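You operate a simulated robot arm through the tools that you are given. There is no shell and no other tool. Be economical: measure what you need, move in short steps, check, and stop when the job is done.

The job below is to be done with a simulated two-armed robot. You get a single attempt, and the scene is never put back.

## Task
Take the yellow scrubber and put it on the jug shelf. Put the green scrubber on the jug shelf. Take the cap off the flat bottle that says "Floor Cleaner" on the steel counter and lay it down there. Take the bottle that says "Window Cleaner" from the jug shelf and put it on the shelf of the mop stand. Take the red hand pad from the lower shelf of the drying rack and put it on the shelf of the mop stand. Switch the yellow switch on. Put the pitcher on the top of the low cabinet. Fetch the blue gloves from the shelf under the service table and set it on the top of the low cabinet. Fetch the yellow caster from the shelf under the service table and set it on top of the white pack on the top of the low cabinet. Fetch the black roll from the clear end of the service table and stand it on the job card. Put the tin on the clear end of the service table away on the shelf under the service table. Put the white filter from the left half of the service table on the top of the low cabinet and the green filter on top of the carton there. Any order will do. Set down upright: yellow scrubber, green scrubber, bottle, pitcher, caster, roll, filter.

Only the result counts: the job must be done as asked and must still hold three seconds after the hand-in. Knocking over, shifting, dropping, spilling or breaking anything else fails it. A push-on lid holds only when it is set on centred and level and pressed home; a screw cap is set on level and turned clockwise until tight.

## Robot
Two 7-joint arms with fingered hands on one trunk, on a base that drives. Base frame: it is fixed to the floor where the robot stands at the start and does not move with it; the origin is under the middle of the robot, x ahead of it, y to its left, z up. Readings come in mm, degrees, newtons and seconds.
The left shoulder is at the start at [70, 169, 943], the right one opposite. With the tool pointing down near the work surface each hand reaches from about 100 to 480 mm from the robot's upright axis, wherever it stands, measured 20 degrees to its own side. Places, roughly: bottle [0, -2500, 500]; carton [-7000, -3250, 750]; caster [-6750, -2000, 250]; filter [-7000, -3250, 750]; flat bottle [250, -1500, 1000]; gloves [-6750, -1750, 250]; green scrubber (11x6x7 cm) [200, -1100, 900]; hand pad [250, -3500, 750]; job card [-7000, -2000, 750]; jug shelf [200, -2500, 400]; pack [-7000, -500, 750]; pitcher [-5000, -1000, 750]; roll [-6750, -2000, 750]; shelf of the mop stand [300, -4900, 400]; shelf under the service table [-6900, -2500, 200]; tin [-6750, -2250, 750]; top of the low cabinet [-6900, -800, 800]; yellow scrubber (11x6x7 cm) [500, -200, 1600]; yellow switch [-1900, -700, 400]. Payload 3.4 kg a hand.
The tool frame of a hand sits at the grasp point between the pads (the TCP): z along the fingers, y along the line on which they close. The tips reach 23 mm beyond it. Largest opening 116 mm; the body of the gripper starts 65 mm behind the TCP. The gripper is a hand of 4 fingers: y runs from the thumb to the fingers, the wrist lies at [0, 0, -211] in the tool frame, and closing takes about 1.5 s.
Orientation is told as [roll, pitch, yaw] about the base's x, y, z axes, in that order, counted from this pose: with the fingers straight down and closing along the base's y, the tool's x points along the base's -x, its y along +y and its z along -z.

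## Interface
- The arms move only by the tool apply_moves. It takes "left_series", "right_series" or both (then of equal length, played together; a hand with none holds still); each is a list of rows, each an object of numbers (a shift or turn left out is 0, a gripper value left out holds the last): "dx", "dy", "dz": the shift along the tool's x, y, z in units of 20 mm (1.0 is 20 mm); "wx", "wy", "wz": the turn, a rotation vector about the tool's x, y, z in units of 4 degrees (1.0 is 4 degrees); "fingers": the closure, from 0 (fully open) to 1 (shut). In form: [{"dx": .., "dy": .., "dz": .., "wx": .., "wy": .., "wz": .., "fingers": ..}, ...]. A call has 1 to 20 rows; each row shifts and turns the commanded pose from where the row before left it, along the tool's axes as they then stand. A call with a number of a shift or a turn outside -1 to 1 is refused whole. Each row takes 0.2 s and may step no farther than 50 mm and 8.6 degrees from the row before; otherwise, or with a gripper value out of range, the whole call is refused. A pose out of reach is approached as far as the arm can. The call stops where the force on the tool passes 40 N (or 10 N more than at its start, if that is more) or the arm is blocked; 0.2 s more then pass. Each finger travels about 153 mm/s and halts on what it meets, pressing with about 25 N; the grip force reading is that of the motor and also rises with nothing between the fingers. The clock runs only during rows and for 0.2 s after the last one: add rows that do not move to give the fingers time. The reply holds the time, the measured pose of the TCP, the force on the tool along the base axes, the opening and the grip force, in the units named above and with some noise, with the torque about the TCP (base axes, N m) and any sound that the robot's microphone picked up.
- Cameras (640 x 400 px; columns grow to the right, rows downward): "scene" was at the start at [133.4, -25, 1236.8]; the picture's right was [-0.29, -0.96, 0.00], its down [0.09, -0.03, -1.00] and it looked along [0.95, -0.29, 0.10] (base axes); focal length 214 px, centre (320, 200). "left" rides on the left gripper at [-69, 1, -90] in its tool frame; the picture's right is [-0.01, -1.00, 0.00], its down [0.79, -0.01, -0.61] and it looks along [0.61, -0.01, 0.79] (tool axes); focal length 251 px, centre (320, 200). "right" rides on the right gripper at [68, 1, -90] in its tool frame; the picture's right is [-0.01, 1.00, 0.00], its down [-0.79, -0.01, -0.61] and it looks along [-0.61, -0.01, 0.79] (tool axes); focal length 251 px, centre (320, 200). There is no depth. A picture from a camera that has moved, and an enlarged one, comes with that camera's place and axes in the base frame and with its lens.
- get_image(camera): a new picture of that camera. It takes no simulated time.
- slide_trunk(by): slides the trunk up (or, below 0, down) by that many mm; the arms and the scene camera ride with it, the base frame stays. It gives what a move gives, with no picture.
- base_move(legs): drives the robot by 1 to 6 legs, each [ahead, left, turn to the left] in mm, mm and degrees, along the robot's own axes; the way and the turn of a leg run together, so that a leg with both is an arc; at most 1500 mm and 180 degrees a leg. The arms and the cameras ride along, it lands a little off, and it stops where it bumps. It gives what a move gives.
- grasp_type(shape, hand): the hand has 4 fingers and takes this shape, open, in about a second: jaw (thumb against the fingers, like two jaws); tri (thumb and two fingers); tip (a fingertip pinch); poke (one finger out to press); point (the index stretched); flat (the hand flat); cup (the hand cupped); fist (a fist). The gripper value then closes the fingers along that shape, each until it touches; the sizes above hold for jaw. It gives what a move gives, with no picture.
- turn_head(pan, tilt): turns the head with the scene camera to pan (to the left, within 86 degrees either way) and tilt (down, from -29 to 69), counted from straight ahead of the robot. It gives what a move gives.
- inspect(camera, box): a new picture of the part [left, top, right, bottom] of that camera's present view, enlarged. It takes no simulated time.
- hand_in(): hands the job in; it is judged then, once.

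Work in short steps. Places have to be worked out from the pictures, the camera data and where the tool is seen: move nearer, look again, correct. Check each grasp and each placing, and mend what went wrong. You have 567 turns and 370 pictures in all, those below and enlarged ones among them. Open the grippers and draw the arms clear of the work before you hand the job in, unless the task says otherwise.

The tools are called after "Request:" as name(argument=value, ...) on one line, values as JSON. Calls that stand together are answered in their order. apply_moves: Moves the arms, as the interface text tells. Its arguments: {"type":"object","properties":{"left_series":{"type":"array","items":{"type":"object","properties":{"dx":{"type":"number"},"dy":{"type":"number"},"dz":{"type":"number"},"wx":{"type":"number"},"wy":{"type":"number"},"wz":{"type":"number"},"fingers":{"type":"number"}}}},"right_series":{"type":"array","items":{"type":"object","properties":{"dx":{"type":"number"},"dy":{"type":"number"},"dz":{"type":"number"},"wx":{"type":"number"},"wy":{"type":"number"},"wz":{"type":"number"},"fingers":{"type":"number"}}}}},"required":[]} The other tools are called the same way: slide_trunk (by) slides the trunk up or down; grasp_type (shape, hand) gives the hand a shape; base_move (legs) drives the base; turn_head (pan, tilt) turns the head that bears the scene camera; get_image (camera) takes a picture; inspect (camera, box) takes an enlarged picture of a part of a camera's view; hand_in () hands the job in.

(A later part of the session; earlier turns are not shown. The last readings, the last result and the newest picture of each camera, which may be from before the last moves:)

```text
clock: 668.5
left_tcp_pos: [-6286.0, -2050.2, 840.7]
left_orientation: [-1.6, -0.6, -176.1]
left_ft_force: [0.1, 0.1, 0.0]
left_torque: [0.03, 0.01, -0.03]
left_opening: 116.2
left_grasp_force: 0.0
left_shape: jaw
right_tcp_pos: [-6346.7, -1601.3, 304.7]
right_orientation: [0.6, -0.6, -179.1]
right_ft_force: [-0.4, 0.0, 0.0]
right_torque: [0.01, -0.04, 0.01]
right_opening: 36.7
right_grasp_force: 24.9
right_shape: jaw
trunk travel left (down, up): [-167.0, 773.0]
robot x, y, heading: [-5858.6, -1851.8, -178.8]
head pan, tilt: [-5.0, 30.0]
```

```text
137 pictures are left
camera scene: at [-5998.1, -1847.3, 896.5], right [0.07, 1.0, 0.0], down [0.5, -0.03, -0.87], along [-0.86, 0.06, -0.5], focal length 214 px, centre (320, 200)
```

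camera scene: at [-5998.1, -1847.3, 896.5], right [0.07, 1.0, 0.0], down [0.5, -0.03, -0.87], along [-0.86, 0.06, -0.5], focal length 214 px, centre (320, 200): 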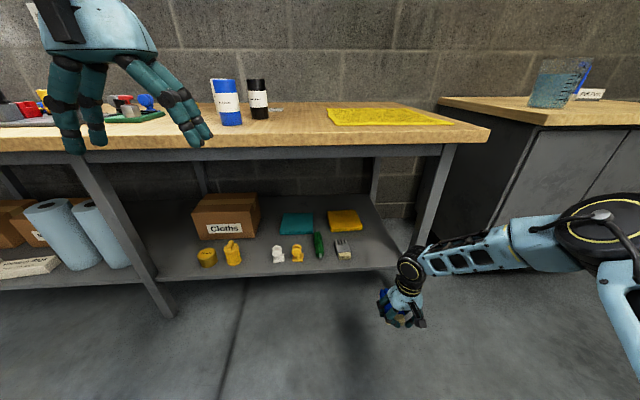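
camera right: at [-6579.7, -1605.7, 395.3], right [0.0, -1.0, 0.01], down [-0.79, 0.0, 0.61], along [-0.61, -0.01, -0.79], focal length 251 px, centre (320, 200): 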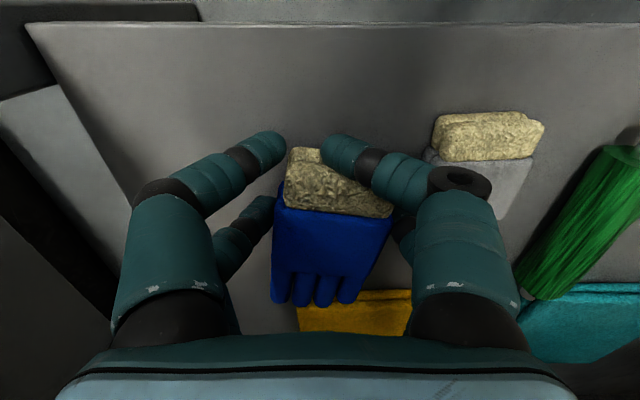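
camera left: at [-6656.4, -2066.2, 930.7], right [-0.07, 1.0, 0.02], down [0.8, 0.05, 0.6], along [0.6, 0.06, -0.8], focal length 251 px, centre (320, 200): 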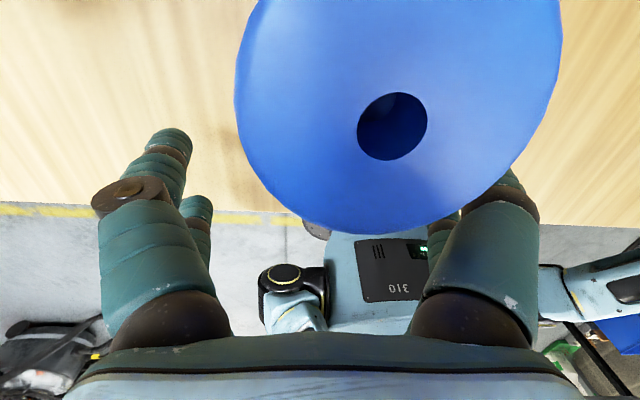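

All rolls stand. Now I bring the gloves up to the cabinet: raise the trunk, drive right 800.

Request:
slide_trunk(by=400)

Request:
slide_trunk(by=190)

Request:
base_move(legs=[[0, -800, -1], [300, 0, 0]])

Request:
turn_head(pan=-5, tilt=40)

Request:
get_image(camera="scene")

```text
clock: 672.4
left_tcp_pos: [-6286.5, -2051.2, 1241.8]
left_orientation: [-1.8, -0.6, -176.1]
left_ft_force: [0.2, 0.5, 0.2]
left_torque: [0.0, -0.02, -0.04]
left_opening: 116.3
left_grasp_force: 0.1
left_shape: jaw
right_tcp_pos: [-6347.6, -1601.8, 705.1]
right_orientation: [0.5, -0.5, -179.2]
right_ft_force: [1.1, -0.6, -0.3]
right_torque: [0.01, -0.02, -0.03]
right_opening: 36.5
right_grasp_force: 25.0
right_shape: jaw
trunk travel left (down, up): [-567.0, 373.0]
robot x, y, heading: [-5861.6, -1849.3, -178.6]
head pan, tilt: [-5.0, 30.0]
```

```text
clock: 674.4
left_tcp_pos: [-6287.0, -2051.0, 1432.2]
left_orientation: [-1.8, -0.6, -176.0]
left_ft_force: [0.1, 0.6, -0.3]
left_torque: [0.02, -0.01, 0.01]
left_opening: 116.1
left_grasp_force: 0.0
left_shape: jaw
right_tcp_pos: [-6346.5, -1600.4, 894.5]
right_orientation: [0.5, -0.5, -179.2]
right_ft_force: [0.3, -0.3, -1.6]
right_torque: [0.0, -0.06, 0.01]
right_opening: 36.8
right_grasp_force: 25.0
right_shape: jaw
trunk travel left (down, up): [-757.0, 183.0]
robot x, y, heading: [-5857.0, -1851.0, -178.8]
head pan, tilt: [-5.0, 30.0]
```

```text
clock: 680.4
left_tcp_pos: [-6592.4, -1229.8, 1432.5]
left_orientation: [-1.8, -0.6, -177.6]
left_ft_force: [0.2, 0.2, 0.6]
left_torque: [0.02, 0.0, 0.03]
left_opening: 115.7
left_grasp_force: 0.1
left_shape: jaw
right_tcp_pos: [-6640.3, -777.4, 895.4]
right_orientation: [0.5, -0.7, 179.0]
right_ft_force: [0.0, -0.6, -0.4]
right_torque: [0.01, -0.02, 0.02]
right_opening: 37.0
right_grasp_force: 24.8
right_shape: jaw
trunk travel left (down, up): [-757.0, 183.0]
robot x, y, heading: [-6162.5, -1043.0, 179.4]
head pan, tilt: [-5.0, 30.0]
```

```text
clock: 681.1
left_tcp_pos: [-6593.9, -1229.8, 1431.6]
left_orientation: [-1.9, -0.6, -177.7]
left_ft_force: [0.1, 0.7, -0.2]
left_torque: [0.01, -0.02, 0.02]
left_opening: 116.1
left_grasp_force: 0.1
left_shape: jaw
right_tcp_pos: [-6641.3, -777.0, 894.6]
right_orientation: [0.5, -0.5, 179.0]
right_ft_force: [-0.8, 0.3, -0.8]
right_torque: [0.05, -0.05, 0.0]
right_opening: 36.7
right_grasp_force: 24.8
right_shape: jaw
trunk travel left (down, up): [-757.0, 183.0]
robot x, y, heading: [-6158.5, -1045.2, 179.5]
head pan, tilt: [-5.0, 40.0]
```

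```text
136 pictures are left
camera scene: at [-6295.5, -1034.8, 1471.1], right [0.1, 1.0, 0.0], down [0.64, -0.06, -0.77], along [-0.76, 0.07, -0.64], focal length 214 px, centre (320, 200)
```

scene: 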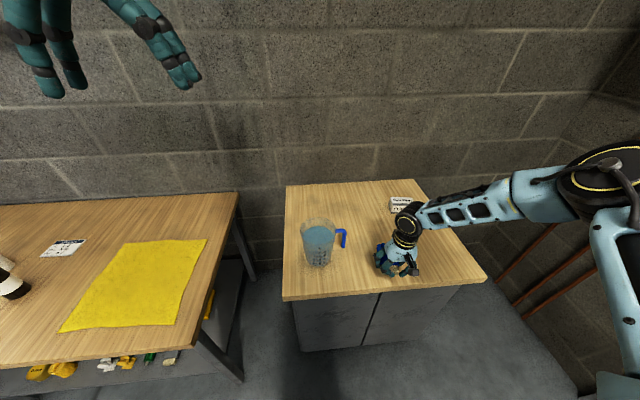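

Cabinet mapped: x -6620…-7230, y -1130…-440; pack at (-7014,-578). I set the gloves at about (-6735,-777).

Request:
base_move(legs=[[95, 0, 0]])

Request:
slide_trunk(by=-55)

Request:
apply_moves(right_series=[{"dz": 0.2}, {"dz": 0.2}, {"dz": 0.15}, {"dz": 0.15}, {"dz": 0.1}])

Request:
get_image(camera="right")

```text
clock: 682.2
left_tcp_pos: [-6683.8, -1228.3, 1432.4]
left_orientation: [-1.8, -0.8, -177.8]
left_ft_force: [-0.2, 0.5, 0.1]
left_torque: [0.01, -0.01, 0.02]
left_opening: 116.0
left_grasp_force: 0.1
left_shape: jaw
right_tcp_pos: [-6732.4, -776.1, 895.9]
right_orientation: [0.5, -0.7, 178.9]
right_ft_force: [0.8, -0.6, -0.5]
right_torque: [0.03, -0.03, 0.01]
right_opening: 36.6
right_grasp_force: 25.4
right_shape: jaw
trunk travel left (down, up): [-757.0, 183.0]
robot x, y, heading: [-6250.9, -1042.5, 179.5]
head pan, tilt: [-5.0, 40.0]
```

```text
clock: 683.2
left_tcp_pos: [-6686.3, -1228.8, 1377.7]
left_orientation: [-1.8, -0.7, -177.7]
left_ft_force: [0.2, 0.3, 0.1]
left_torque: [0.04, 0.01, 0.03]
left_opening: 115.8
left_grasp_force: 0.2
left_shape: jaw
right_tcp_pos: [-6734.3, -775.6, 840.5]
right_orientation: [0.5, -0.5, 179.0]
right_ft_force: [1.1, -1.3, -1.0]
right_torque: [0.0, -0.05, -0.01]
right_opening: 36.5
right_grasp_force: 25.2
right_shape: jaw
trunk travel left (down, up): [-702.0, 238.0]
robot x, y, heading: [-6253.6, -1045.4, 179.2]
head pan, tilt: [-5.0, 40.0]
```

```text
clock: 684.4
left_tcp_pos: [-6686.3, -1228.5, 1376.6]
left_orientation: [-1.9, -0.7, -177.8]
left_ft_force: [0.8, 0.2, 0.4]
left_torque: [0.01, -0.01, 0.01]
left_opening: 115.9
left_grasp_force: 0.0
left_shape: jaw
right_tcp_pos: [-6727.5, -772.9, 833.2]
right_orientation: [0.6, -0.6, 179.0]
right_ft_force: [-0.1, -0.1, -1.0]
right_torque: [0.01, -0.05, -0.02]
right_opening: 36.3
right_grasp_force: 25.4
right_shape: jaw
right hand out of reach, approached as far as the arm can: row 2, 4
trunk travel left (down, up): [-702.0, 238.0]
robot x, y, heading: [-6251.5, -1044.7, 179.5]
head pan, tilt: [-5.0, 40.0]
```

```text
135 pictures are left
camera right: at [-6658.7, -774.5, 923.8], right [-0.03, -1.0, 0.01], down [-0.79, 0.03, 0.61], along [-0.61, 0.01, -0.79], focal length 251 px, centre (320, 200)
```

right: 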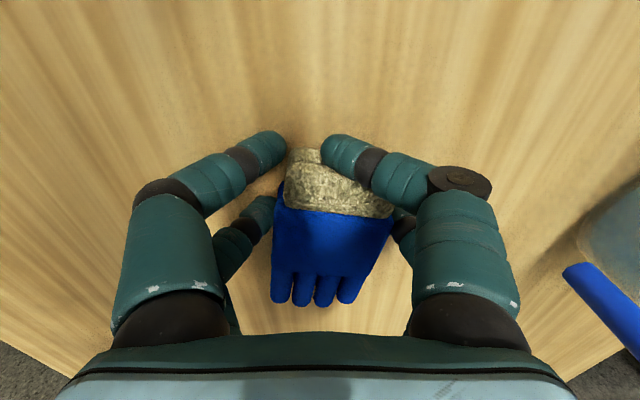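

Almost down; lower the trunk 8 more and release.

Request:
slide_trunk(by=-7)

Request:
apply_moves(right_series=[{"fingers": 0.4}, {}, {}, {}, {"dz": -1}, {"dz": -1}, {"dz": -1}, {"dz": -1}, {}])

Request:
get_image(camera="right")

```text
clock: 685.0
left_tcp_pos: [-6686.5, -1228.1, 1368.6]
left_orientation: [-1.9, -0.7, -177.8]
left_ft_force: [-0.1, 0.1, -0.3]
left_torque: [0.01, -0.01, 0.02]
left_opening: 116.0
left_grasp_force: 0.0
left_shape: jaw
right_tcp_pos: [-6726.0, -773.3, 826.7]
right_orientation: [0.5, -0.6, 178.9]
right_ft_force: [0.6, 0.1, -0.5]
right_torque: [0.0, 0.06, -0.02]
right_opening: 36.6
right_grasp_force: 25.0
right_shape: jaw
trunk travel left (down, up): [-695.0, 245.0]
robot x, y, heading: [-6254.2, -1044.4, 179.5]
head pan, tilt: [-5.0, 40.0]
```

```text
clock: 687.0
left_tcp_pos: [-6686.7, -1228.6, 1369.2]
left_orientation: [-1.9, -0.6, -177.8]
left_ft_force: [-0.4, 0.1, 0.1]
left_torque: [0.0, 0.04, -0.01]
left_opening: 116.0
left_grasp_force: 0.1
left_shape: jaw
right_tcp_pos: [-6728.1, -771.7, 906.6]
right_orientation: [0.5, -0.7, 179.0]
right_ft_force: [-0.3, 0.2, 0.7]
right_torque: [0.01, 0.01, 0.01]
right_opening: 69.0
right_grasp_force: 0.2
right_shape: jaw
trunk travel left (down, up): [-695.0, 245.0]
robot x, y, heading: [-6253.8, -1045.8, 179.4]
head pan, tilt: [-5.0, 40.0]
```

```text
134 pictures are left
camera right: at [-6658.1, -773.8, 996.6], right [-0.03, -1.0, 0.01], down [-0.79, 0.03, 0.62], along [-0.62, 0.01, -0.79], focal length 251 px, centre (320, 200)
```

right: 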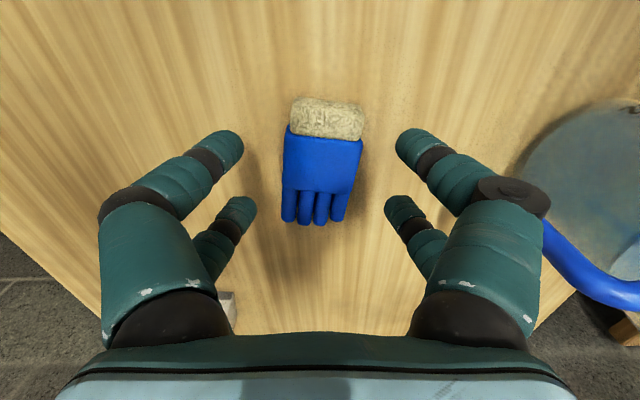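

Gloves are set. Next the caster: back out, drive left and look closely at the lower shelf.

Request:
base_move(legs=[[-380, 0, 0.5], [0, 800, 0]])

Request:
slide_trunk(by=-400)

Request:
slide_trunk(by=-150)

Request:
turn_head(pan=5, tilt=30)

Request:
get_image(camera="scene")

```text
clock: 693.2
left_tcp_pos: [-6311.8, -2030.5, 1370.2]
left_orientation: [-1.8, -0.7, -177.3]
left_ft_force: [0.9, -0.5, 0.2]
left_torque: [0.01, 0.02, 0.0]
left_opening: 116.0
left_grasp_force: 0.0
left_shape: jaw
right_tcp_pos: [-6355.0, -1575.9, 905.4]
right_orientation: [0.6, -0.6, 179.5]
right_ft_force: [0.6, -0.6, -0.5]
right_torque: [0.01, -0.01, 0.03]
right_opening: 69.1
right_grasp_force: 0.1
right_shape: jaw
trunk travel left (down, up): [-695.0, 245.0]
robot x, y, heading: [-5882.0, -1842.2, 180.2]
head pan, tilt: [-5.0, 40.0]
```

```text
clock: 697.0
left_tcp_pos: [-6311.8, -2032.5, 970.1]
left_orientation: [-1.9, -0.7, -177.3]
left_ft_force: [0.2, 0.6, -0.1]
left_torque: [-0.01, 0.0, 0.01]
left_opening: 115.9
left_grasp_force: 0.2
left_shape: jaw
right_tcp_pos: [-6355.0, -1574.5, 505.0]
right_orientation: [0.4, -0.6, 179.6]
right_ft_force: [0.4, 0.3, 0.7]
right_torque: [0.01, 0.0, 0.0]
right_opening: 69.1
right_grasp_force: 0.0
right_shape: jaw
trunk travel left (down, up): [-295.0, 645.0]
robot x, y, heading: [-5878.4, -1843.8, 180.0]
head pan, tilt: [-5.0, 40.0]
```

```text
clock: 698.8
left_tcp_pos: [-6311.4, -2031.3, 819.6]
left_orientation: [-1.8, -0.7, -177.3]
left_ft_force: [0.0, -0.5, 0.0]
left_torque: [0.0, 0.01, -0.02]
left_opening: 115.9
left_grasp_force: 0.1
left_shape: jaw
right_tcp_pos: [-6355.1, -1575.2, 356.3]
right_orientation: [0.5, -0.6, 179.5]
right_ft_force: [0.1, 0.1, 0.5]
right_torque: [0.0, 0.03, 0.03]
right_opening: 69.1
right_grasp_force: 0.0
right_shape: jaw
trunk travel left (down, up): [-145.0, 795.0]
robot x, y, heading: [-5878.9, -1842.3, 180.1]
head pan, tilt: [-5.0, 40.0]
```

```text
clock: 699.5
left_tcp_pos: [-6311.5, -2032.5, 819.8]
left_orientation: [-1.9, -0.7, -177.3]
left_ft_force: [0.7, 1.1, 0.2]
left_torque: [-0.01, -0.01, -0.01]
left_opening: 116.0
left_grasp_force: 0.1
left_shape: jaw
right_tcp_pos: [-6355.3, -1575.1, 355.7]
right_orientation: [0.5, -0.6, 179.5]
right_ft_force: [0.7, 0.3, -0.1]
right_torque: [-0.01, 0.02, 0.03]
right_opening: 68.9
right_grasp_force: 0.1
right_shape: jaw
trunk travel left (down, up): [-145.0, 795.0]
robot x, y, heading: [-5876.7, -1836.5, 179.8]
head pan, tilt: [5.0, 30.0]
```

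```text
133 pictures are left
camera scene: at [-6019.6, -1849.3, 874.4], right [-0.08, 1.0, 0.0], down [0.5, 0.04, -0.87], along [-0.86, -0.07, -0.5], focal length 214 px, centre (320, 200)
```

scene: 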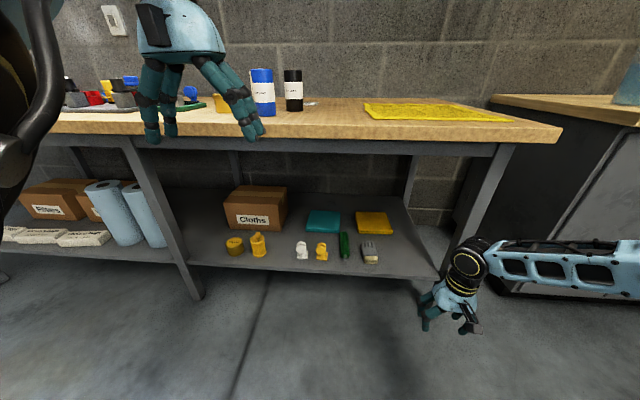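

Request:
inspect(camera="scene", box=[210, 210, 390, 280])

Request:
inspect(camera="scene", box=[180, 50, 340, 150])

```text
3.56 times, centred on (300, 245) of scene
camera zoom: at [-6019.6, -1849.3, 874.4], right [-0.08, 1.0, 0.0], down [0.5, 0.04, -0.87], along [-0.86, -0.07, -0.5], focal length 763 px, centre (391, 40)
```

zoom: 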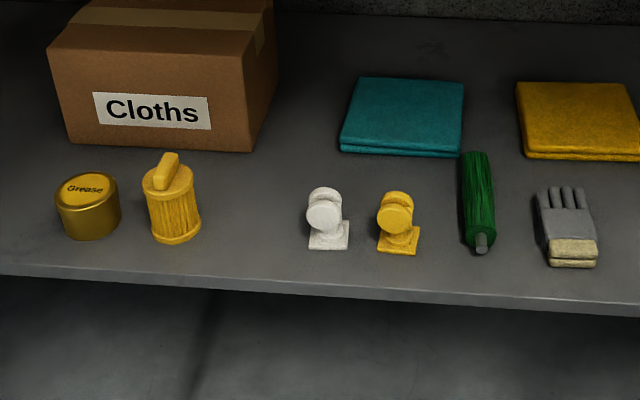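

```text
4.00 times, centred on (260, 100) of scene
camera zoom: at [-6019.6, -1849.3, 874.4], right [-0.08, 1.0, 0.0], down [0.5, 0.04, -0.87], along [-0.86, -0.07, -0.5], focal length 858 px, centre (560, 600)
```

zoom: 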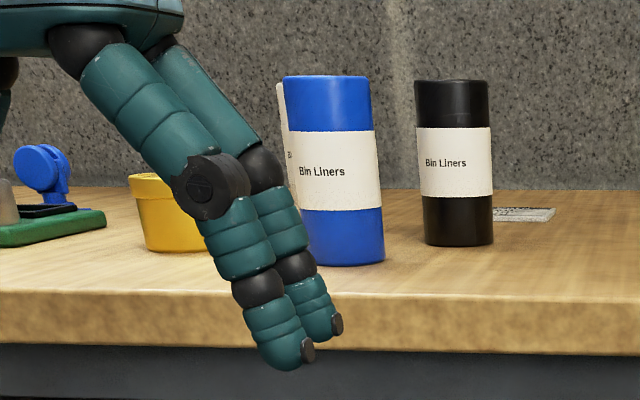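

I've got the layout: yellow caster at (-6643,-1892), plate down. I prepare the left hand nearly horizontal and low, and tuck the right hand.

Request:
base_move(legs=[[-150, 0, 0]])

Request:
apply_moves(left_series=[{"wy": -1}, {"wy": -1}, {"wy": -1}, {"wy": -1}, {"wy": -1}, {"wy": -1}, {"wy": -1}, {"wy": -1}, {"wy": -1}, {"wy": -1}, {"wy": -1}, {"wy": -1}, {"wy": -1}, {"wy": -1}, {"wy": -1}, {"wy": -1}, {"wy": -1}, {"wy": -1}, {"wy": -1}, {"wy": -0.3}], right_series=[{"dx": 1, "dz": -1}, {"dx": 1, "dz": -1}, {"dx": 1, "dz": -1}, {"dx": 1, "dz": -1}, {"dx": 1, "dz": -1}, {"dx": 1, "dz": -1}, {"dz": -1}, {"dz": -1}, {}, {}, {}, {}, {}, {}, {}, {}, {}, {}, {}, {}])

Request:
apply_moves(left_series=[{"dx": 1}, {"dx": 1}, {"dx": 1}, {"dx": 1}, {"dx": 1}, {"dx": 1}, {"dx": 1}, {"dx": 1}, {"dx": 1}, {"dx": 1}, {"dx": 1}, {"dx": 1}, {"dx": 1}, {"dx": 1}, {"dx": 1}, {"dx": 1}, {"dx": 1}, {"dx": 1}, {"dx": 1}, {"dx": 1}])

Request:
slide_trunk(by=-130)

Request:
get_image(camera="left")

```text
clock: 700.9
left_tcp_pos: [-6158.5, -2031.7, 819.8]
left_orientation: [-1.9, -0.7, -177.3]
left_ft_force: [0.2, 0.1, 0.5]
left_torque: [0.03, -0.01, 0.01]
left_opening: 116.1
left_grasp_force: 0.1
left_shape: jaw
right_tcp_pos: [-6202.6, -1576.2, 355.7]
right_orientation: [0.4, -0.6, 179.5]
right_ft_force: [0.6, 1.0, -0.1]
right_torque: [0.0, 0.01, 0.01]
right_opening: 68.8
right_grasp_force: 0.1
right_shape: jaw
trunk travel left (down, up): [-145.0, 795.0]
robot x, y, heading: [-5729.4, -1841.0, 180.0]
head pan, tilt: [5.0, 30.0]
```

```text
clock: 705.1
left_tcp_pos: [-6340.2, -2107.7, 935.1]
left_orientation: [-10.2, -77.7, -167.4]
left_ft_force: [0.3, 0.2, 0.0]
left_torque: [0.0, 0.01, 0.0]
left_opening: 115.9
left_grasp_force: 0.2
left_shape: jaw
left hand out of reach, approached as far as the arm can: row 1, 2, 3, 4, 5, 6, 7, 8, 9, 10, 11, 12, 13, 14, 15, 16, 17, 18, 19
right_tcp_pos: [-6082.1, -1574.1, 514.1]
right_orientation: [0.5, -0.6, 179.5]
right_ft_force: [-0.1, -0.3, 0.9]
right_torque: [-0.03, 0.03, 0.02]
right_opening: 69.0
right_grasp_force: 0.0
right_shape: jaw
trunk travel left (down, up): [-145.0, 795.0]
robot x, y, heading: [-5724.4, -1839.5, 179.9]
head pan, tilt: [5.0, 30.0]
```

```text
clock: 709.3
left_tcp_pos: [-6279.0, -2197.1, 576.0]
left_orientation: [-19.4, -77.5, -157.1]
left_ft_force: [-0.5, -0.8, 0.5]
left_torque: [0.0, 0.02, 0.0]
left_opening: 116.0
left_grasp_force: 0.1
left_shape: jaw
left hand out of reach, approached as far as the arm can: row 1, 2, 3, 4, 5, 6, 7, 8, 9, 10, 11, 12, 13, 15, 18
right_tcp_pos: [-6081.6, -1575.2, 516.5]
right_orientation: [0.5, -0.5, 179.4]
right_ft_force: [-0.2, 0.2, -0.3]
right_torque: [0.0, 0.0, -0.01]
right_opening: 69.2
right_grasp_force: 0.1
right_shape: jaw
trunk travel left (down, up): [-145.0, 795.0]
robot x, y, heading: [-5728.1, -1840.2, 179.8]
head pan, tilt: [5.0, 30.0]
```

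```text
clock: 710.9
left_tcp_pos: [-6278.8, -2198.3, 441.7]
left_orientation: [-17.8, -77.1, -158.3]
left_ft_force: [-0.1, 0.0, 0.1]
left_torque: [0.0, 0.02, -0.03]
left_opening: 116.3
left_grasp_force: 0.1
left_shape: jaw
right_tcp_pos: [-6081.8, -1574.5, 385.9]
right_orientation: [0.5, -0.6, 179.6]
right_ft_force: [-0.1, -0.2, 0.4]
right_torque: [0.02, -0.01, 0.0]
right_opening: 69.2
right_grasp_force: 0.0
right_shape: jaw
trunk travel left (down, up): [-15.0, 925.0]
robot x, y, heading: [-5726.1, -1840.6, 179.9]
head pan, tilt: [5.0, 30.0]
```

```text
130 pictures are left
camera left: at [-6205.0, -2199.8, 527.4], right [-0.08, 0.99, 0.08], down [0.76, 0.11, -0.64], along [-0.65, 0.01, -0.76], focal length 251 px, centre (320, 200)
```

left: 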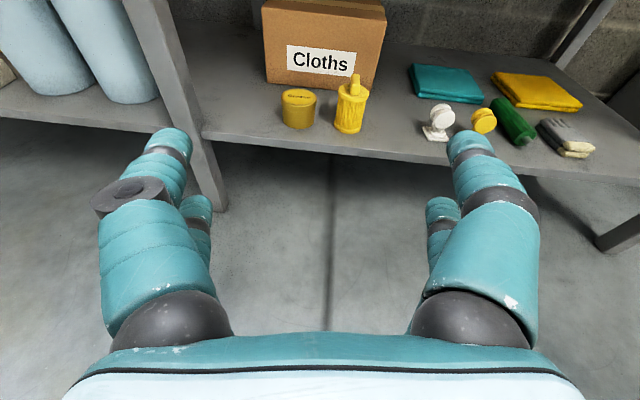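

The left hand is nearly horizontal now and sees the shelf. I level its roll, shift the base right 305 and lower the hand.

Request:
base_move(legs=[[0, -305, 0]])

Request:
apply_moves(left_series=[{"wz": 0.6}, {"wz": 0.6}, {"dx": 0.97, "dz": 0.22, "fingers": 0.25}, {"dx": 0.97, "dz": 0.22}, {"dx": 0.97, "dz": 0.22}, {"dx": 0.97, "dz": 0.22}, {"dx": 0.97, "dz": 0.22}, {"dx": 0.97, "dz": 0.22}, {"dx": 0.97, "dz": 0.22}, {}])

Request:
get_image(camera="left")

```text
clock: 713.0
left_tcp_pos: [-6277.6, -1880.9, 442.2]
left_orientation: [-18.3, -77.1, -158.1]
left_ft_force: [0.9, 0.6, -0.1]
left_torque: [0.03, 0.0, 0.0]
left_opening: 116.1
left_grasp_force: 0.1
left_shape: jaw
right_tcp_pos: [-6081.0, -1259.5, 384.8]
right_orientation: [0.7, -0.6, 179.3]
right_ft_force: [1.0, -0.8, 0.1]
right_torque: [-0.01, 0.0, 0.01]
right_opening: 69.2
right_grasp_force: 0.0
right_shape: jaw
trunk travel left (down, up): [-15.0, 925.0]
robot x, y, heading: [-5728.1, -1528.4, 179.6]
head pan, tilt: [5.0, 30.0]
```

```text
clock: 715.2
left_tcp_pos: [-6278.7, -1883.6, 301.8]
left_orientation: [3.3, -77.8, 179.7]
left_ft_force: [-0.5, 0.7, 0.1]
left_torque: [0.0, 0.01, -0.04]
left_opening: 87.2
left_grasp_force: 0.0
left_shape: jaw
right_tcp_pos: [-6080.9, -1259.5, 385.1]
right_orientation: [0.5, -0.6, 179.3]
right_ft_force: [0.4, -0.1, -0.6]
right_torque: [0.02, 0.0, 0.03]
right_opening: 69.2
right_grasp_force: 0.0
right_shape: jaw
trunk travel left (down, up): [-15.0, 925.0]
robot x, y, heading: [-5728.6, -1530.2, 179.7]
head pan, tilt: [5.0, 30.0]
```

```text
129 pictures are left
camera left: at [-6205.9, -1878.8, 388.2], right [-0.05, 1.0, 0.0], down [0.76, 0.04, -0.65], along [-0.65, -0.04, -0.76], focal length 251 px, centre (320, 200)
```

left: 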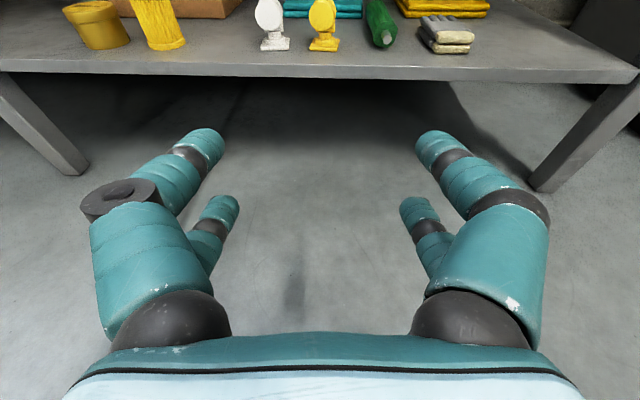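

Caster is straight ahead. Base 260 ahead, 14 left, opening to 70.

Request:
base_move(legs=[[260, 14, 0]])

Request:
apply_moves(left_series=[{"dx": 0.8, "dz": 0.18, "fingers": 0.4}, {}, {}])

Request:
get_image(camera="left")

```text
clock: 717.1
left_tcp_pos: [-6543.6, -1892.8, 303.3]
left_orientation: [3.3, -77.7, 179.6]
left_ft_force: [0.1, -0.4, 0.2]
left_torque: [0.0, -0.02, 0.01]
left_opening: 87.5
left_grasp_force: 0.0
left_shape: jaw
right_tcp_pos: [-6342.1, -1270.8, 385.3]
right_orientation: [0.5, -0.5, 179.1]
right_ft_force: [-0.8, 0.5, 0.0]
right_torque: [-0.01, 0.01, 0.0]
right_opening: 69.1
right_grasp_force: 0.0
right_shape: jaw
trunk travel left (down, up): [-15.0, 925.0]
robot x, y, heading: [-5989.8, -1541.3, 179.7]
head pan, tilt: [5.0, 30.0]
```

```text
clock: 717.9
left_tcp_pos: [-6543.7, -1893.3, 286.1]
left_orientation: [3.3, -77.7, 179.6]
left_ft_force: [0.5, 0.0, 0.0]
left_torque: [0.01, 0.02, 0.0]
left_opening: 70.5
left_grasp_force: 0.1
left_shape: jaw
right_tcp_pos: [-6343.0, -1269.0, 383.1]
right_orientation: [0.6, -0.6, 179.1]
right_ft_force: [-0.5, 0.3, -0.5]
right_torque: [-0.03, 0.0, 0.01]
right_opening: 69.3
right_grasp_force: 0.1
right_shape: jaw
trunk travel left (down, up): [-15.0, 925.0]
robot x, y, heading: [-5985.9, -1538.1, 179.4]
head pan, tilt: [5.0, 30.0]
```

```text
128 pictures are left
camera left: at [-6470.2, -1889.7, 371.7], right [-0.05, 1.0, 0.0], down [0.76, 0.04, -0.65], along [-0.65, -0.04, -0.76], focal length 251 px, centre (320, 200)
```

left: 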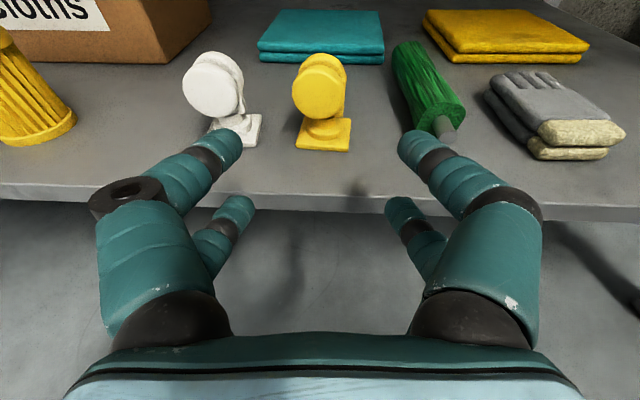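

Good alignment. Advance 110 mm.

Request:
base_move(legs=[[108, 3, 0]])

Request:
get_image(camera="left")

```text
clock: 719.0
left_tcp_pos: [-6654.8, -1893.2, 286.2]
left_orientation: [3.3, -77.7, 179.4]
left_ft_force: [0.7, -0.1, 0.1]
left_torque: [0.01, 0.02, -0.03]
left_opening: 70.3
left_grasp_force: 0.1
left_shape: jaw
right_tcp_pos: [-6451.2, -1271.2, 384.5]
right_orientation: [0.5, -0.7, 179.0]
right_ft_force: [0.5, 0.0, 0.3]
right_torque: [-0.03, 0.03, -0.02]
right_opening: 69.0
right_grasp_force: 0.0
right_shape: jaw
trunk travel left (down, up): [-15.0, 925.0]
robot x, y, heading: [-6098.0, -1542.3, 179.5]
head pan, tilt: [5.0, 30.0]
```

```text
127 pictures are left
camera left: at [-6580.9, -1890.4, 371.9], right [-0.05, 1.0, 0.0], down [0.76, 0.04, -0.65], along [-0.65, -0.03, -0.76], focal length 251 px, centre (320, 200)
```

left: 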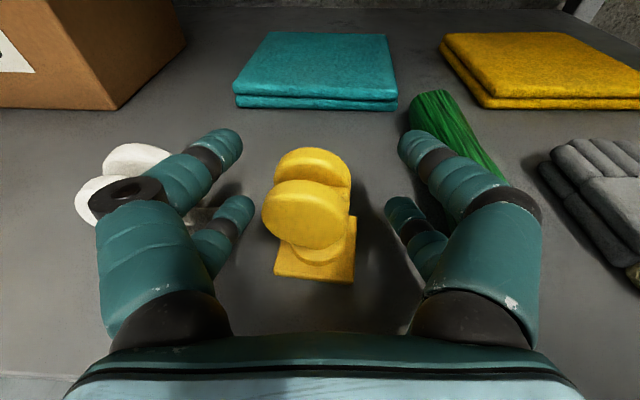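

Centred within a few mm. Close on the caster.

Request:
apply_moves(left_series=[{"dy": 0.15}, {"fingers": 1}, {}, {}, {}, {}, {}, {}, {}])

Request:
get_image(camera="left")

```text
clock: 721.0
left_tcp_pos: [-6654.6, -1896.9, 288.4]
left_orientation: [3.6, -77.9, 179.3]
left_ft_force: [-5.7, -0.4, 14.7]
left_torque: [0.23, 0.24, 0.11]
left_opening: 13.7
left_grasp_force: 25.1
left_shape: jaw
right_tcp_pos: [-6451.0, -1270.9, 384.7]
right_orientation: [0.6, -0.7, 179.0]
right_ft_force: [0.4, -0.1, 0.9]
right_torque: [-0.01, 0.01, 0.03]
right_opening: 68.8
right_grasp_force: 0.1
right_shape: jaw
trunk travel left (down, up): [-15.0, 925.0]
robot x, y, heading: [-6099.6, -1540.1, 179.3]
head pan, tilt: [5.0, 30.0]
```

```text
126 pictures are left
camera left: at [-6580.6, -1893.4, 373.9], right [-0.05, 1.0, 0.0], down [0.76, 0.03, -0.65], along [-0.65, -0.04, -0.76], focal length 251 px, centre (320, 200)
```

left: 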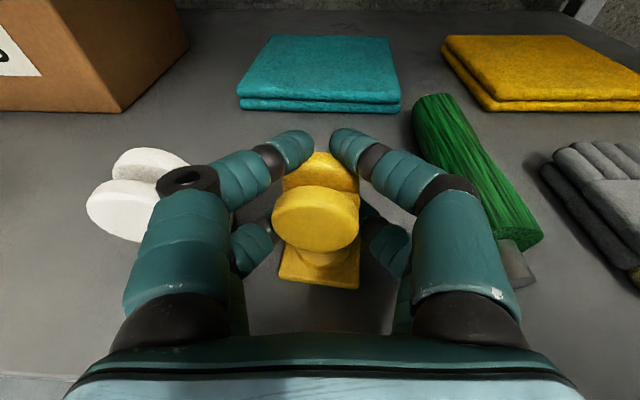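

Gripped at 14–40 mm. Lift 30 by trunk and check.

Request:
slide_trunk(by=30)

Request:
get_image(camera="left")

```text
clock: 721.8
left_tcp_pos: [-6653.8, -1897.2, 316.1]
left_orientation: [3.2, -77.7, 179.6]
left_ft_force: [0.2, -0.2, -0.7]
left_torque: [-0.02, -0.02, 0.04]
left_opening: 13.8
left_grasp_force: 25.3
left_shape: jaw
right_tcp_pos: [-6451.2, -1271.5, 415.6]
right_orientation: [0.5, -0.6, 179.1]
right_ft_force: [0.1, 0.2, 0.1]
right_torque: [-0.02, 0.01, -0.01]
right_opening: 69.1
right_grasp_force: 0.0
right_shape: jaw
trunk travel left (down, up): [-45.0, 895.0]
robot x, y, heading: [-6100.8, -1542.1, 179.5]
head pan, tilt: [5.0, 30.0]
```

```text
125 pictures are left
camera left: at [-6580.8, -1893.6, 401.9], right [-0.05, 1.0, 0.0], down [0.76, 0.04, -0.65], along [-0.65, -0.03, -0.76], focal length 251 px, centre (320, 200)
```

left: 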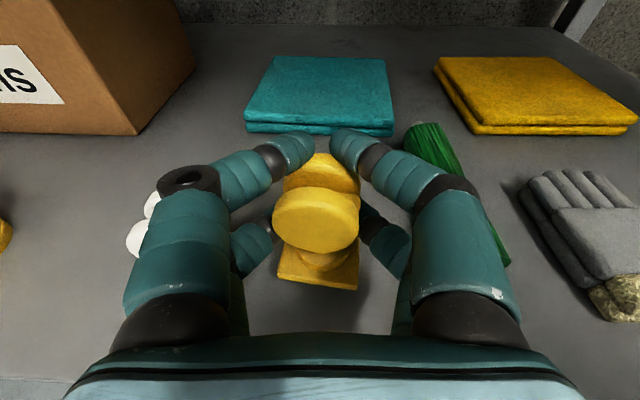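

Caster is held upright. Back out, raise, and bring the arm inward.

Request:
base_move(legs=[[-420, 0, 0]])

Request:
slide_trunk(by=400)

Request:
slide_trunk(by=260)

Request:
apply_moves(left_series=[{"dy": -1}, {"dy": -1}, {"dy": -1}, {"dy": -1}, {"dy": -1}, {"dy": -1}, {"dy": -1}, {"dy": -1}, {"dy": -1}, {"dy": -1}, {"dy": -1}, {"dy": -1}, {"dz": 0.8}, {"dz": 0.8}, {"dz": 0.8}, {}])

Request:
get_image(camera="left")

```text
clock: 724.6
left_tcp_pos: [-6235.9, -1900.8, 315.9]
left_orientation: [3.2, -77.6, 179.7]
left_ft_force: [0.4, -0.8, -1.3]
left_torque: [0.03, -0.03, -0.01]
left_opening: 13.8
left_grasp_force: 25.5
left_shape: jaw
right_tcp_pos: [-6032.2, -1276.5, 415.8]
right_orientation: [0.6, -0.6, 178.9]
right_ft_force: [0.4, -0.3, 0.4]
right_torque: [0.01, 0.0, -0.01]
right_opening: 69.1
right_grasp_force: 0.2
right_shape: jaw
trunk travel left (down, up): [-45.0, 895.0]
robot x, y, heading: [-5677.7, -1543.8, 179.5]
head pan, tilt: [5.0, 30.0]
stopped in leg 1: the robot was blocked; the commanded pose is now the measured one
```

```text
clock: 728.4
left_tcp_pos: [-6235.1, -1901.6, 716.4]
left_orientation: [3.2, -77.8, 179.5]
left_ft_force: [0.3, -0.1, -0.8]
left_torque: [-0.01, 0.02, -0.03]
left_opening: 13.5
left_grasp_force: 25.7
left_shape: jaw
right_tcp_pos: [-6032.3, -1274.3, 814.9]
right_orientation: [0.6, -0.6, 178.9]
right_ft_force: [-0.3, 0.5, -0.2]
right_torque: [-0.01, 0.01, -0.04]
right_opening: 68.9
right_grasp_force: 0.0
right_shape: jaw
trunk travel left (down, up): [-445.0, 495.0]
robot x, y, heading: [-5680.7, -1546.8, 179.2]
head pan, tilt: [5.0, 30.0]
```

```text
clock: 731.1
left_tcp_pos: [-6235.1, -1901.1, 976.6]
left_orientation: [3.2, -77.6, 179.5]
left_ft_force: [-0.5, -0.3, -1.1]
left_torque: [0.0, 0.0, 0.01]
left_opening: 13.7
left_grasp_force: 24.9
left_shape: jaw
right_tcp_pos: [-6032.8, -1275.5, 1073.8]
right_orientation: [0.6, -0.7, 178.8]
right_ft_force: [0.3, -0.4, 0.0]
right_torque: [0.02, 0.01, -0.01]
right_opening: 68.9
right_grasp_force: 0.1
right_shape: jaw
trunk travel left (down, up): [-705.0, 235.0]
robot x, y, heading: [-5681.3, -1550.5, 179.4]
head pan, tilt: [5.0, 30.0]
```

```text
clock: 734.5
left_tcp_pos: [-6313.0, -1877.8, 951.3]
left_orientation: [3.2, -77.7, 179.5]
left_ft_force: [1.1, 0.4, -0.9]
left_torque: [-0.01, 0.02, 0.0]
left_opening: 13.4
left_grasp_force: 25.0
left_shape: jaw
left hand out of reach, approached as far as the arm can: row 1, 2, 3, 4, 5, 6, 7, 8, 9, 10, 11, 12
right_tcp_pos: [-6032.7, -1276.3, 1075.3]
right_orientation: [0.6, -0.6, 178.9]
right_ft_force: [0.0, 0.0, 0.0]
right_torque: [0.0, -0.02, 0.03]
right_opening: 69.3
right_grasp_force: 0.1
right_shape: jaw
trunk travel left (down, up): [-705.0, 235.0]
robot x, y, heading: [-5679.7, -1549.4, 179.3]
head pan, tilt: [5.0, 30.0]
```

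```text
124 pictures are left
camera left: at [-6239.0, -1874.1, 1037.1], right [-0.05, 1.0, 0.0], down [0.76, 0.03, -0.65], along [-0.65, -0.03, -0.76], focal length 251 px, centre (320, 200)
```

left: 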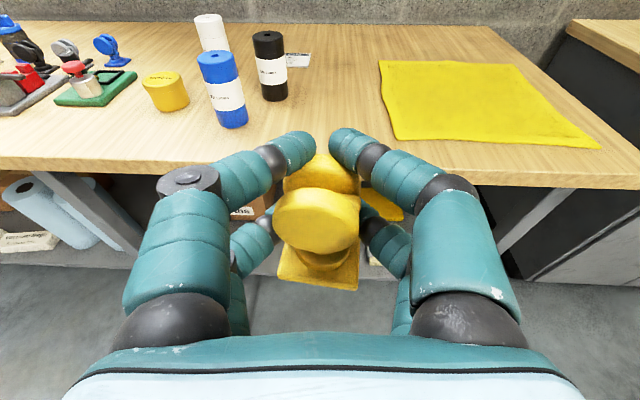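

I nudge forward off the table behind me, then try bringing the arm inward from a more folded pose.

Request:
base_move(legs=[[40, 0, 0.6]])

Request:
apply_moves(left_series=[{"dz": -1}, {"dz": -1}, {"dz": -1}, {"dz": -1}, {"dz": -1}, {"dz": -1}, {"dz": -1}, {"dz": -1}, {"dy": -1}, {"dy": -1}, {"dy": -1}, {"dy": -1}, {"dy": -1}, {"dy": -1}, {"dy": -1}, {"dy": -1}, {}])

```text
clock: 735.3
left_tcp_pos: [-6345.4, -1883.6, 955.5]
left_orientation: [3.3, -77.9, -180.0]
left_ft_force: [0.7, -0.7, -1.7]
left_torque: [0.03, 0.0, -0.01]
left_opening: 13.0
left_grasp_force: 24.6
left_shape: jaw
right_tcp_pos: [-6070.2, -1278.9, 1076.5]
right_orientation: [0.6, -0.9, 179.5]
right_ft_force: [0.4, 0.6, 0.5]
right_torque: [0.02, 0.05, -0.01]
right_opening: 69.3
right_grasp_force: 0.1
right_shape: jaw
trunk travel left (down, up): [-705.0, 235.0]
robot x, y, heading: [-5722.0, -1546.9, 180.1]
head pan, tilt: [5.0, 30.0]
```

```text
clock: 738.9
left_tcp_pos: [-6195.3, -1895.5, 983.9]
left_orientation: [3.1, -77.6, -179.9]
left_ft_force: [-0.1, -0.4, -0.2]
left_torque: [0.02, -0.03, 0.01]
left_opening: 12.8
left_grasp_force: 25.5
left_shape: jaw
left hand out of reach, approached as far as the arm can: row 3, 4, 5, 7, 9, 10, 11, 12, 13, 14, 15, 16
right_tcp_pos: [-6074.7, -1280.0, 1074.0]
right_orientation: [0.6, -0.6, 179.5]
right_ft_force: [-0.6, 1.1, 0.0]
right_torque: [-0.03, 0.0, -0.02]
right_opening: 69.1
right_grasp_force: 0.1
right_shape: jaw
trunk travel left (down, up): [-705.0, 235.0]
robot x, y, heading: [-5719.7, -1547.4, 180.1]
head pan, tilt: [5.0, 30.0]
```

The arm stays wide left, so I'll angle the robot 15° to the right in front of the cabinet, which puts the hand over the pack. Drive right 1118, turn, raise view.

Request:
base_move(legs=[[0, -1118, 0], [0, 0, -15]])

Request:
turn_head(pan=10, tilt=30)

Request:
get_image(camera="scene")

Request:
get_image(camera="left")

```text
clock: 745.5
left_tcp_pos: [-6263.2, -653.5, 985.5]
left_orientation: [3.1, -77.7, 164.6]
left_ft_force: [0.0, 0.3, -1.1]
left_torque: [0.02, 0.02, -0.03]
left_opening: 12.9
left_grasp_force: 25.3
left_shape: jaw
right_tcp_pos: [-5982.8, -92.1, 1074.6]
right_orientation: [0.5, -0.6, 164.1]
right_ft_force: [0.2, -0.8, 0.4]
right_torque: [0.0, 0.02, 0.04]
right_opening: 69.2
right_grasp_force: 0.0
right_shape: jaw
trunk travel left (down, up): [-705.0, 235.0]
robot x, y, heading: [-5713.7, -445.1, 164.4]
head pan, tilt: [5.0, 30.0]
```

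```text
clock: 746.1
left_tcp_pos: [-6263.4, -652.9, 985.6]
left_orientation: [3.2, -77.6, 164.7]
left_ft_force: [0.3, -0.2, -0.1]
left_torque: [0.03, -0.01, -0.03]
left_opening: 12.8
left_grasp_force: 24.4
left_shape: jaw
right_tcp_pos: [-5982.8, -91.6, 1074.1]
right_orientation: [0.6, -0.7, 164.0]
right_ft_force: [0.5, 0.0, 0.4]
right_torque: [0.0, -0.02, -0.02]
right_opening: 69.1
right_grasp_force: 0.1
right_shape: jaw
trunk travel left (down, up): [-705.0, 235.0]
robot x, y, heading: [-5712.7, -443.1, 164.4]
head pan, tilt: [10.0, 30.0]
```

```text
123 pictures are left
camera scene: at [-5851.3, -421.2, 1434.5], right [0.1, 1.0, 0.0], down [0.5, -0.05, -0.87], along [-0.86, 0.08, -0.5], focal length 214 px, centre (320, 200)
```

scene: 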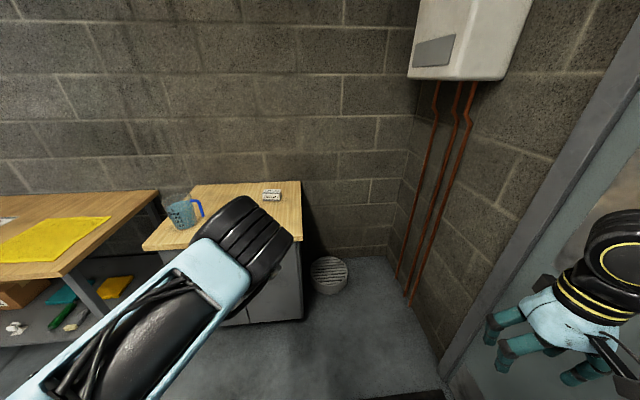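

```text
122 pictures are left
camera left: at [-6191.6, -669.2, 1070.3], right [0.21, 0.98, 0.0], down [0.74, -0.16, -0.65], along [-0.63, 0.13, -0.76], focal length 251 px, centre (320, 200)
```

left: 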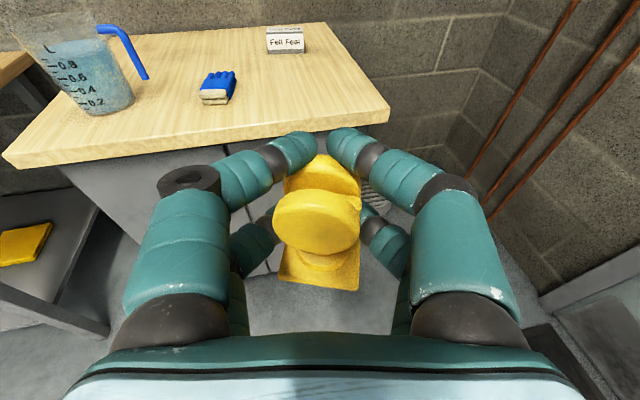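

Pack ("Felt Feet") is at about (-6990,-604). I drive left 148 and ahead 420, then look.

Request:
base_move(legs=[[0, 148, 0], [420, 0, 0]])

Request:
get_image(camera="left")

Request:
get_image(camera="scene")

```text
clock: 749.7
left_tcp_pos: [-6716.5, -676.8, 984.3]
left_orientation: [3.2, -77.7, 164.5]
left_ft_force: [0.1, -0.5, -1.7]
left_torque: [0.01, 0.03, 0.02]
left_opening: 12.9
left_grasp_force: 25.1
left_shape: jaw
right_tcp_pos: [-6434.7, -115.7, 1075.0]
right_orientation: [0.6, -0.7, 163.9]
right_ft_force: [0.1, -0.2, -1.0]
right_torque: [-0.05, -0.02, -0.02]
right_opening: 69.1
right_grasp_force: 0.0
right_shape: jaw
trunk travel left (down, up): [-705.0, 235.0]
robot x, y, heading: [-6165.3, -465.8, 164.3]
head pan, tilt: [10.0, 30.0]
```

```text
121 pictures are left
camera left: at [-6644.8, -692.9, 1070.5], right [0.21, 0.98, 0.0], down [0.74, -0.16, -0.65], along [-0.63, 0.14, -0.76], focal length 251 px, centre (320, 200)
```

left: 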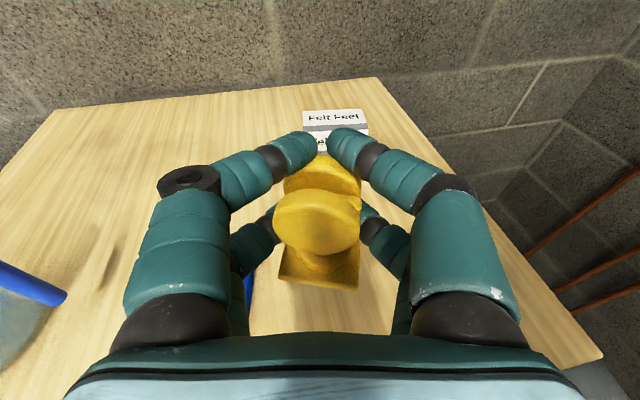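

```text
120 pictures are left
camera scene: at [-6304.0, -445.4, 1434.5], right [0.1, 1.0, 0.0], down [0.5, -0.05, -0.87], along [-0.86, 0.09, -0.5], focal length 214 px, centre (320, 200)
```

scene: 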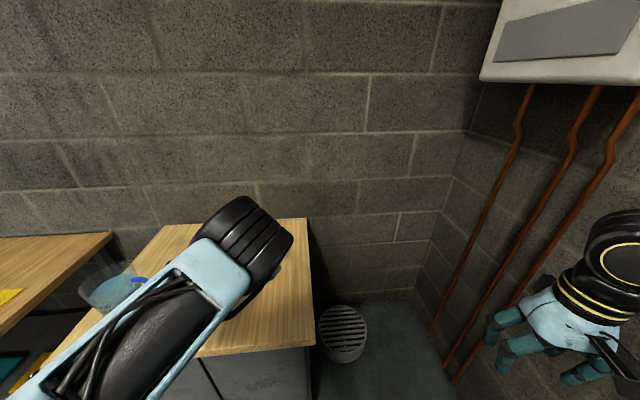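

Pack top: x -6955…-7016, y≈-602, z≈852. I drive 130 ahead, then extend the arm 145.

Request:
base_move(legs=[[130, 0, 0]])

Request:
apply_moves(left_series=[{"dz": 0.96, "dx": -0.21}, {"dz": 0.96, "dx": -0.21}, {"dz": 0.96, "dx": -0.21}, {"dz": 0.96, "dx": -0.21}, {"dz": 0.96, "dx": -0.21}, {"dz": 0.96, "dx": -0.21}, {}])

Request:
get_image(camera="left")

```text
clock: 751.0
left_tcp_pos: [-6841.3, -643.5, 985.0]
left_orientation: [3.1, -77.8, 164.5]
left_ft_force: [-0.5, -0.3, 0.1]
left_torque: [-0.01, -0.01, 0.01]
left_opening: 12.7
left_grasp_force: 24.6
left_shape: jaw
right_tcp_pos: [-6560.2, -80.8, 1075.4]
right_orientation: [0.6, -0.6, 163.9]
right_ft_force: [-1.1, 0.0, -0.2]
right_torque: [0.0, 0.02, 0.01]
right_opening: 69.0
right_grasp_force: 0.0
right_shape: jaw
trunk travel left (down, up): [-705.0, 235.0]
robot x, y, heading: [-6288.4, -434.1, 164.1]
head pan, tilt: [10.0, 30.0]
```

```text
clock: 752.6
left_tcp_pos: [-6957.3, -617.1, 983.3]
left_orientation: [3.1, -77.7, 164.6]
left_ft_force: [0.3, -0.6, -0.9]
left_torque: [0.0, 0.02, 0.0]
left_opening: 12.1
left_grasp_force: 25.2
left_shape: jaw
right_tcp_pos: [-6561.1, -80.2, 1075.1]
right_orientation: [0.6, -0.7, 164.0]
right_ft_force: [-0.4, 0.1, -0.6]
right_torque: [0.0, 0.02, -0.01]
right_opening: 69.3
right_grasp_force: 0.0
right_shape: jaw
trunk travel left (down, up): [-705.0, 235.0]
robot x, y, heading: [-6289.3, -435.3, 164.4]
head pan, tilt: [10.0, 30.0]
```

```text
119 pictures are left
camera left: at [-6884.4, -631.7, 1070.0], right [0.21, 0.98, 0.0], down [0.74, -0.16, -0.65], along [-0.63, 0.14, -0.76], focal length 251 px, centre (320, 200)
```

left: 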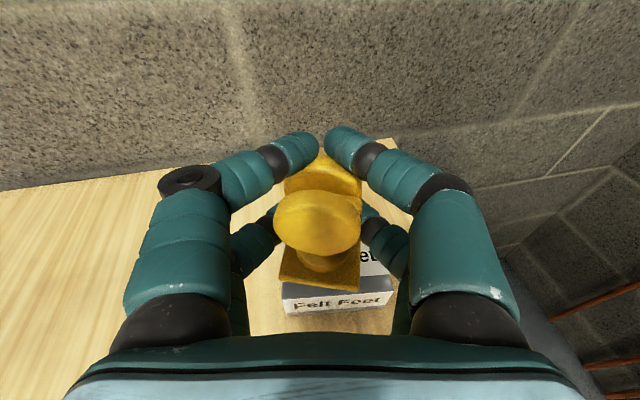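

Nearly over the pack. Forward 34, right 9, then lower 70 by trunk.

Request:
apply_moves(left_series=[{"dz": 0.82, "dx": -0.18, "dy": -0.23}, {"dz": 0.82, "dx": -0.18, "dy": -0.23}, {}])

Request:
slide_trunk(by=-68)

Request:
get_image(camera="left")

```text
clock: 753.4
left_tcp_pos: [-6988.4, -600.5, 983.3]
left_orientation: [3.2, -77.6, 164.5]
left_ft_force: [-0.5, 0.4, -2.3]
left_torque: [0.07, 0.04, 0.03]
left_opening: 12.0
left_grasp_force: 25.1
left_shape: jaw
right_tcp_pos: [-6561.0, -80.2, 1074.7]
right_orientation: [0.6, -0.8, 164.0]
right_ft_force: [0.2, -1.1, 0.2]
right_torque: [0.01, -0.01, -0.01]
right_opening: 69.1
right_grasp_force: 0.2
right_shape: jaw
trunk travel left (down, up): [-705.0, 235.0]
robot x, y, heading: [-6285.1, -431.5, 164.2]
head pan, tilt: [10.0, 30.0]
```

```text
clock: 754.5
left_tcp_pos: [-6987.0, -600.2, 916.0]
left_orientation: [3.1, -77.7, 164.5]
left_ft_force: [-0.6, 0.2, -0.8]
left_torque: [0.02, -0.01, -0.03]
left_opening: 11.9
left_grasp_force: 24.7
left_shape: jaw
right_tcp_pos: [-6560.5, -80.0, 1007.6]
right_orientation: [0.6, -0.7, 164.1]
right_ft_force: [-0.1, -0.2, -0.6]
right_torque: [-0.03, -0.01, 0.02]
right_opening: 69.3
right_grasp_force: 0.1
right_shape: jaw
trunk travel left (down, up): [-637.0, 303.0]
robot x, y, heading: [-6291.0, -434.7, 164.3]
head pan, tilt: [10.0, 30.0]
```

```text
118 pictures are left
camera left: at [-6916.1, -615.8, 1001.3], right [0.21, 0.98, 0.0], down [0.74, -0.16, -0.65], along [-0.63, 0.14, -0.76], focal length 251 px, centre (320, 200)
```

left: 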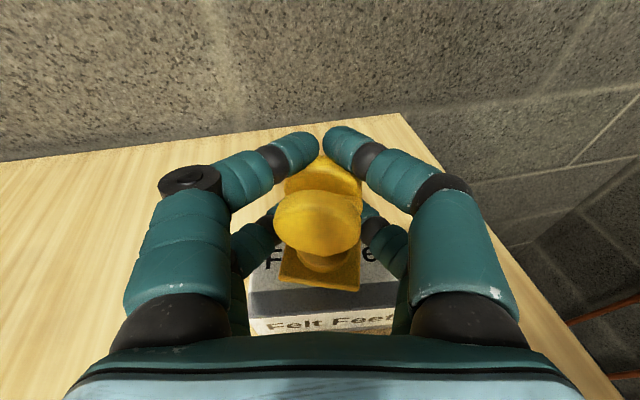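

Plate is centred over the pack. Lower gently to contact.

Request:
apply_moves(left_series=[{"dx": 0.15, "dz": 0.033}, {"dx": 0.15, "dz": 0.033}, {"dx": 0.15, "dz": 0.033}, {"dx": 0.15, "dz": 0.033}, {"dx": 0.1, "dz": 0.021}, {"dx": 0.1, "dz": 0.021}, {"dx": 0.1, "dz": 0.021}])

Request:
get_image(camera="left")

```text
clock: 756.1
left_tcp_pos: [-6986.5, -599.5, 899.8]
left_orientation: [3.3, -78.0, 164.3]
left_ft_force: [-1.9, -0.8, 7.3]
left_torque: [0.05, -0.07, -0.03]
left_opening: 11.0
left_grasp_force: 25.6
left_shape: jaw
right_tcp_pos: [-6559.8, -80.2, 1007.8]
right_orientation: [0.5, -0.7, 164.0]
right_ft_force: [-0.3, 0.3, -0.1]
right_torque: [0.01, 0.01, 0.01]
right_opening: 69.3
right_grasp_force: 0.1
right_shape: jaw
trunk travel left (down, up): [-637.0, 303.0]
robot x, y, heading: [-6291.1, -435.6, 164.5]
head pan, tilt: [10.0, 30.0]
```

```text
117 pictures are left
camera left: at [-6915.4, -615.4, 984.6], right [0.21, 0.98, 0.0], down [0.74, -0.16, -0.65], along [-0.64, 0.14, -0.76], focal length 251 px, centre (320, 200)
```

left: 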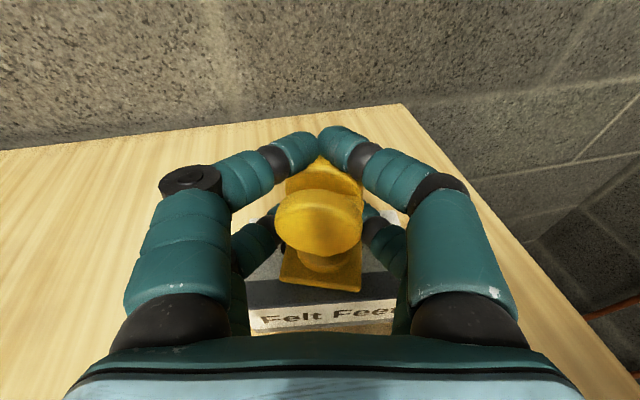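

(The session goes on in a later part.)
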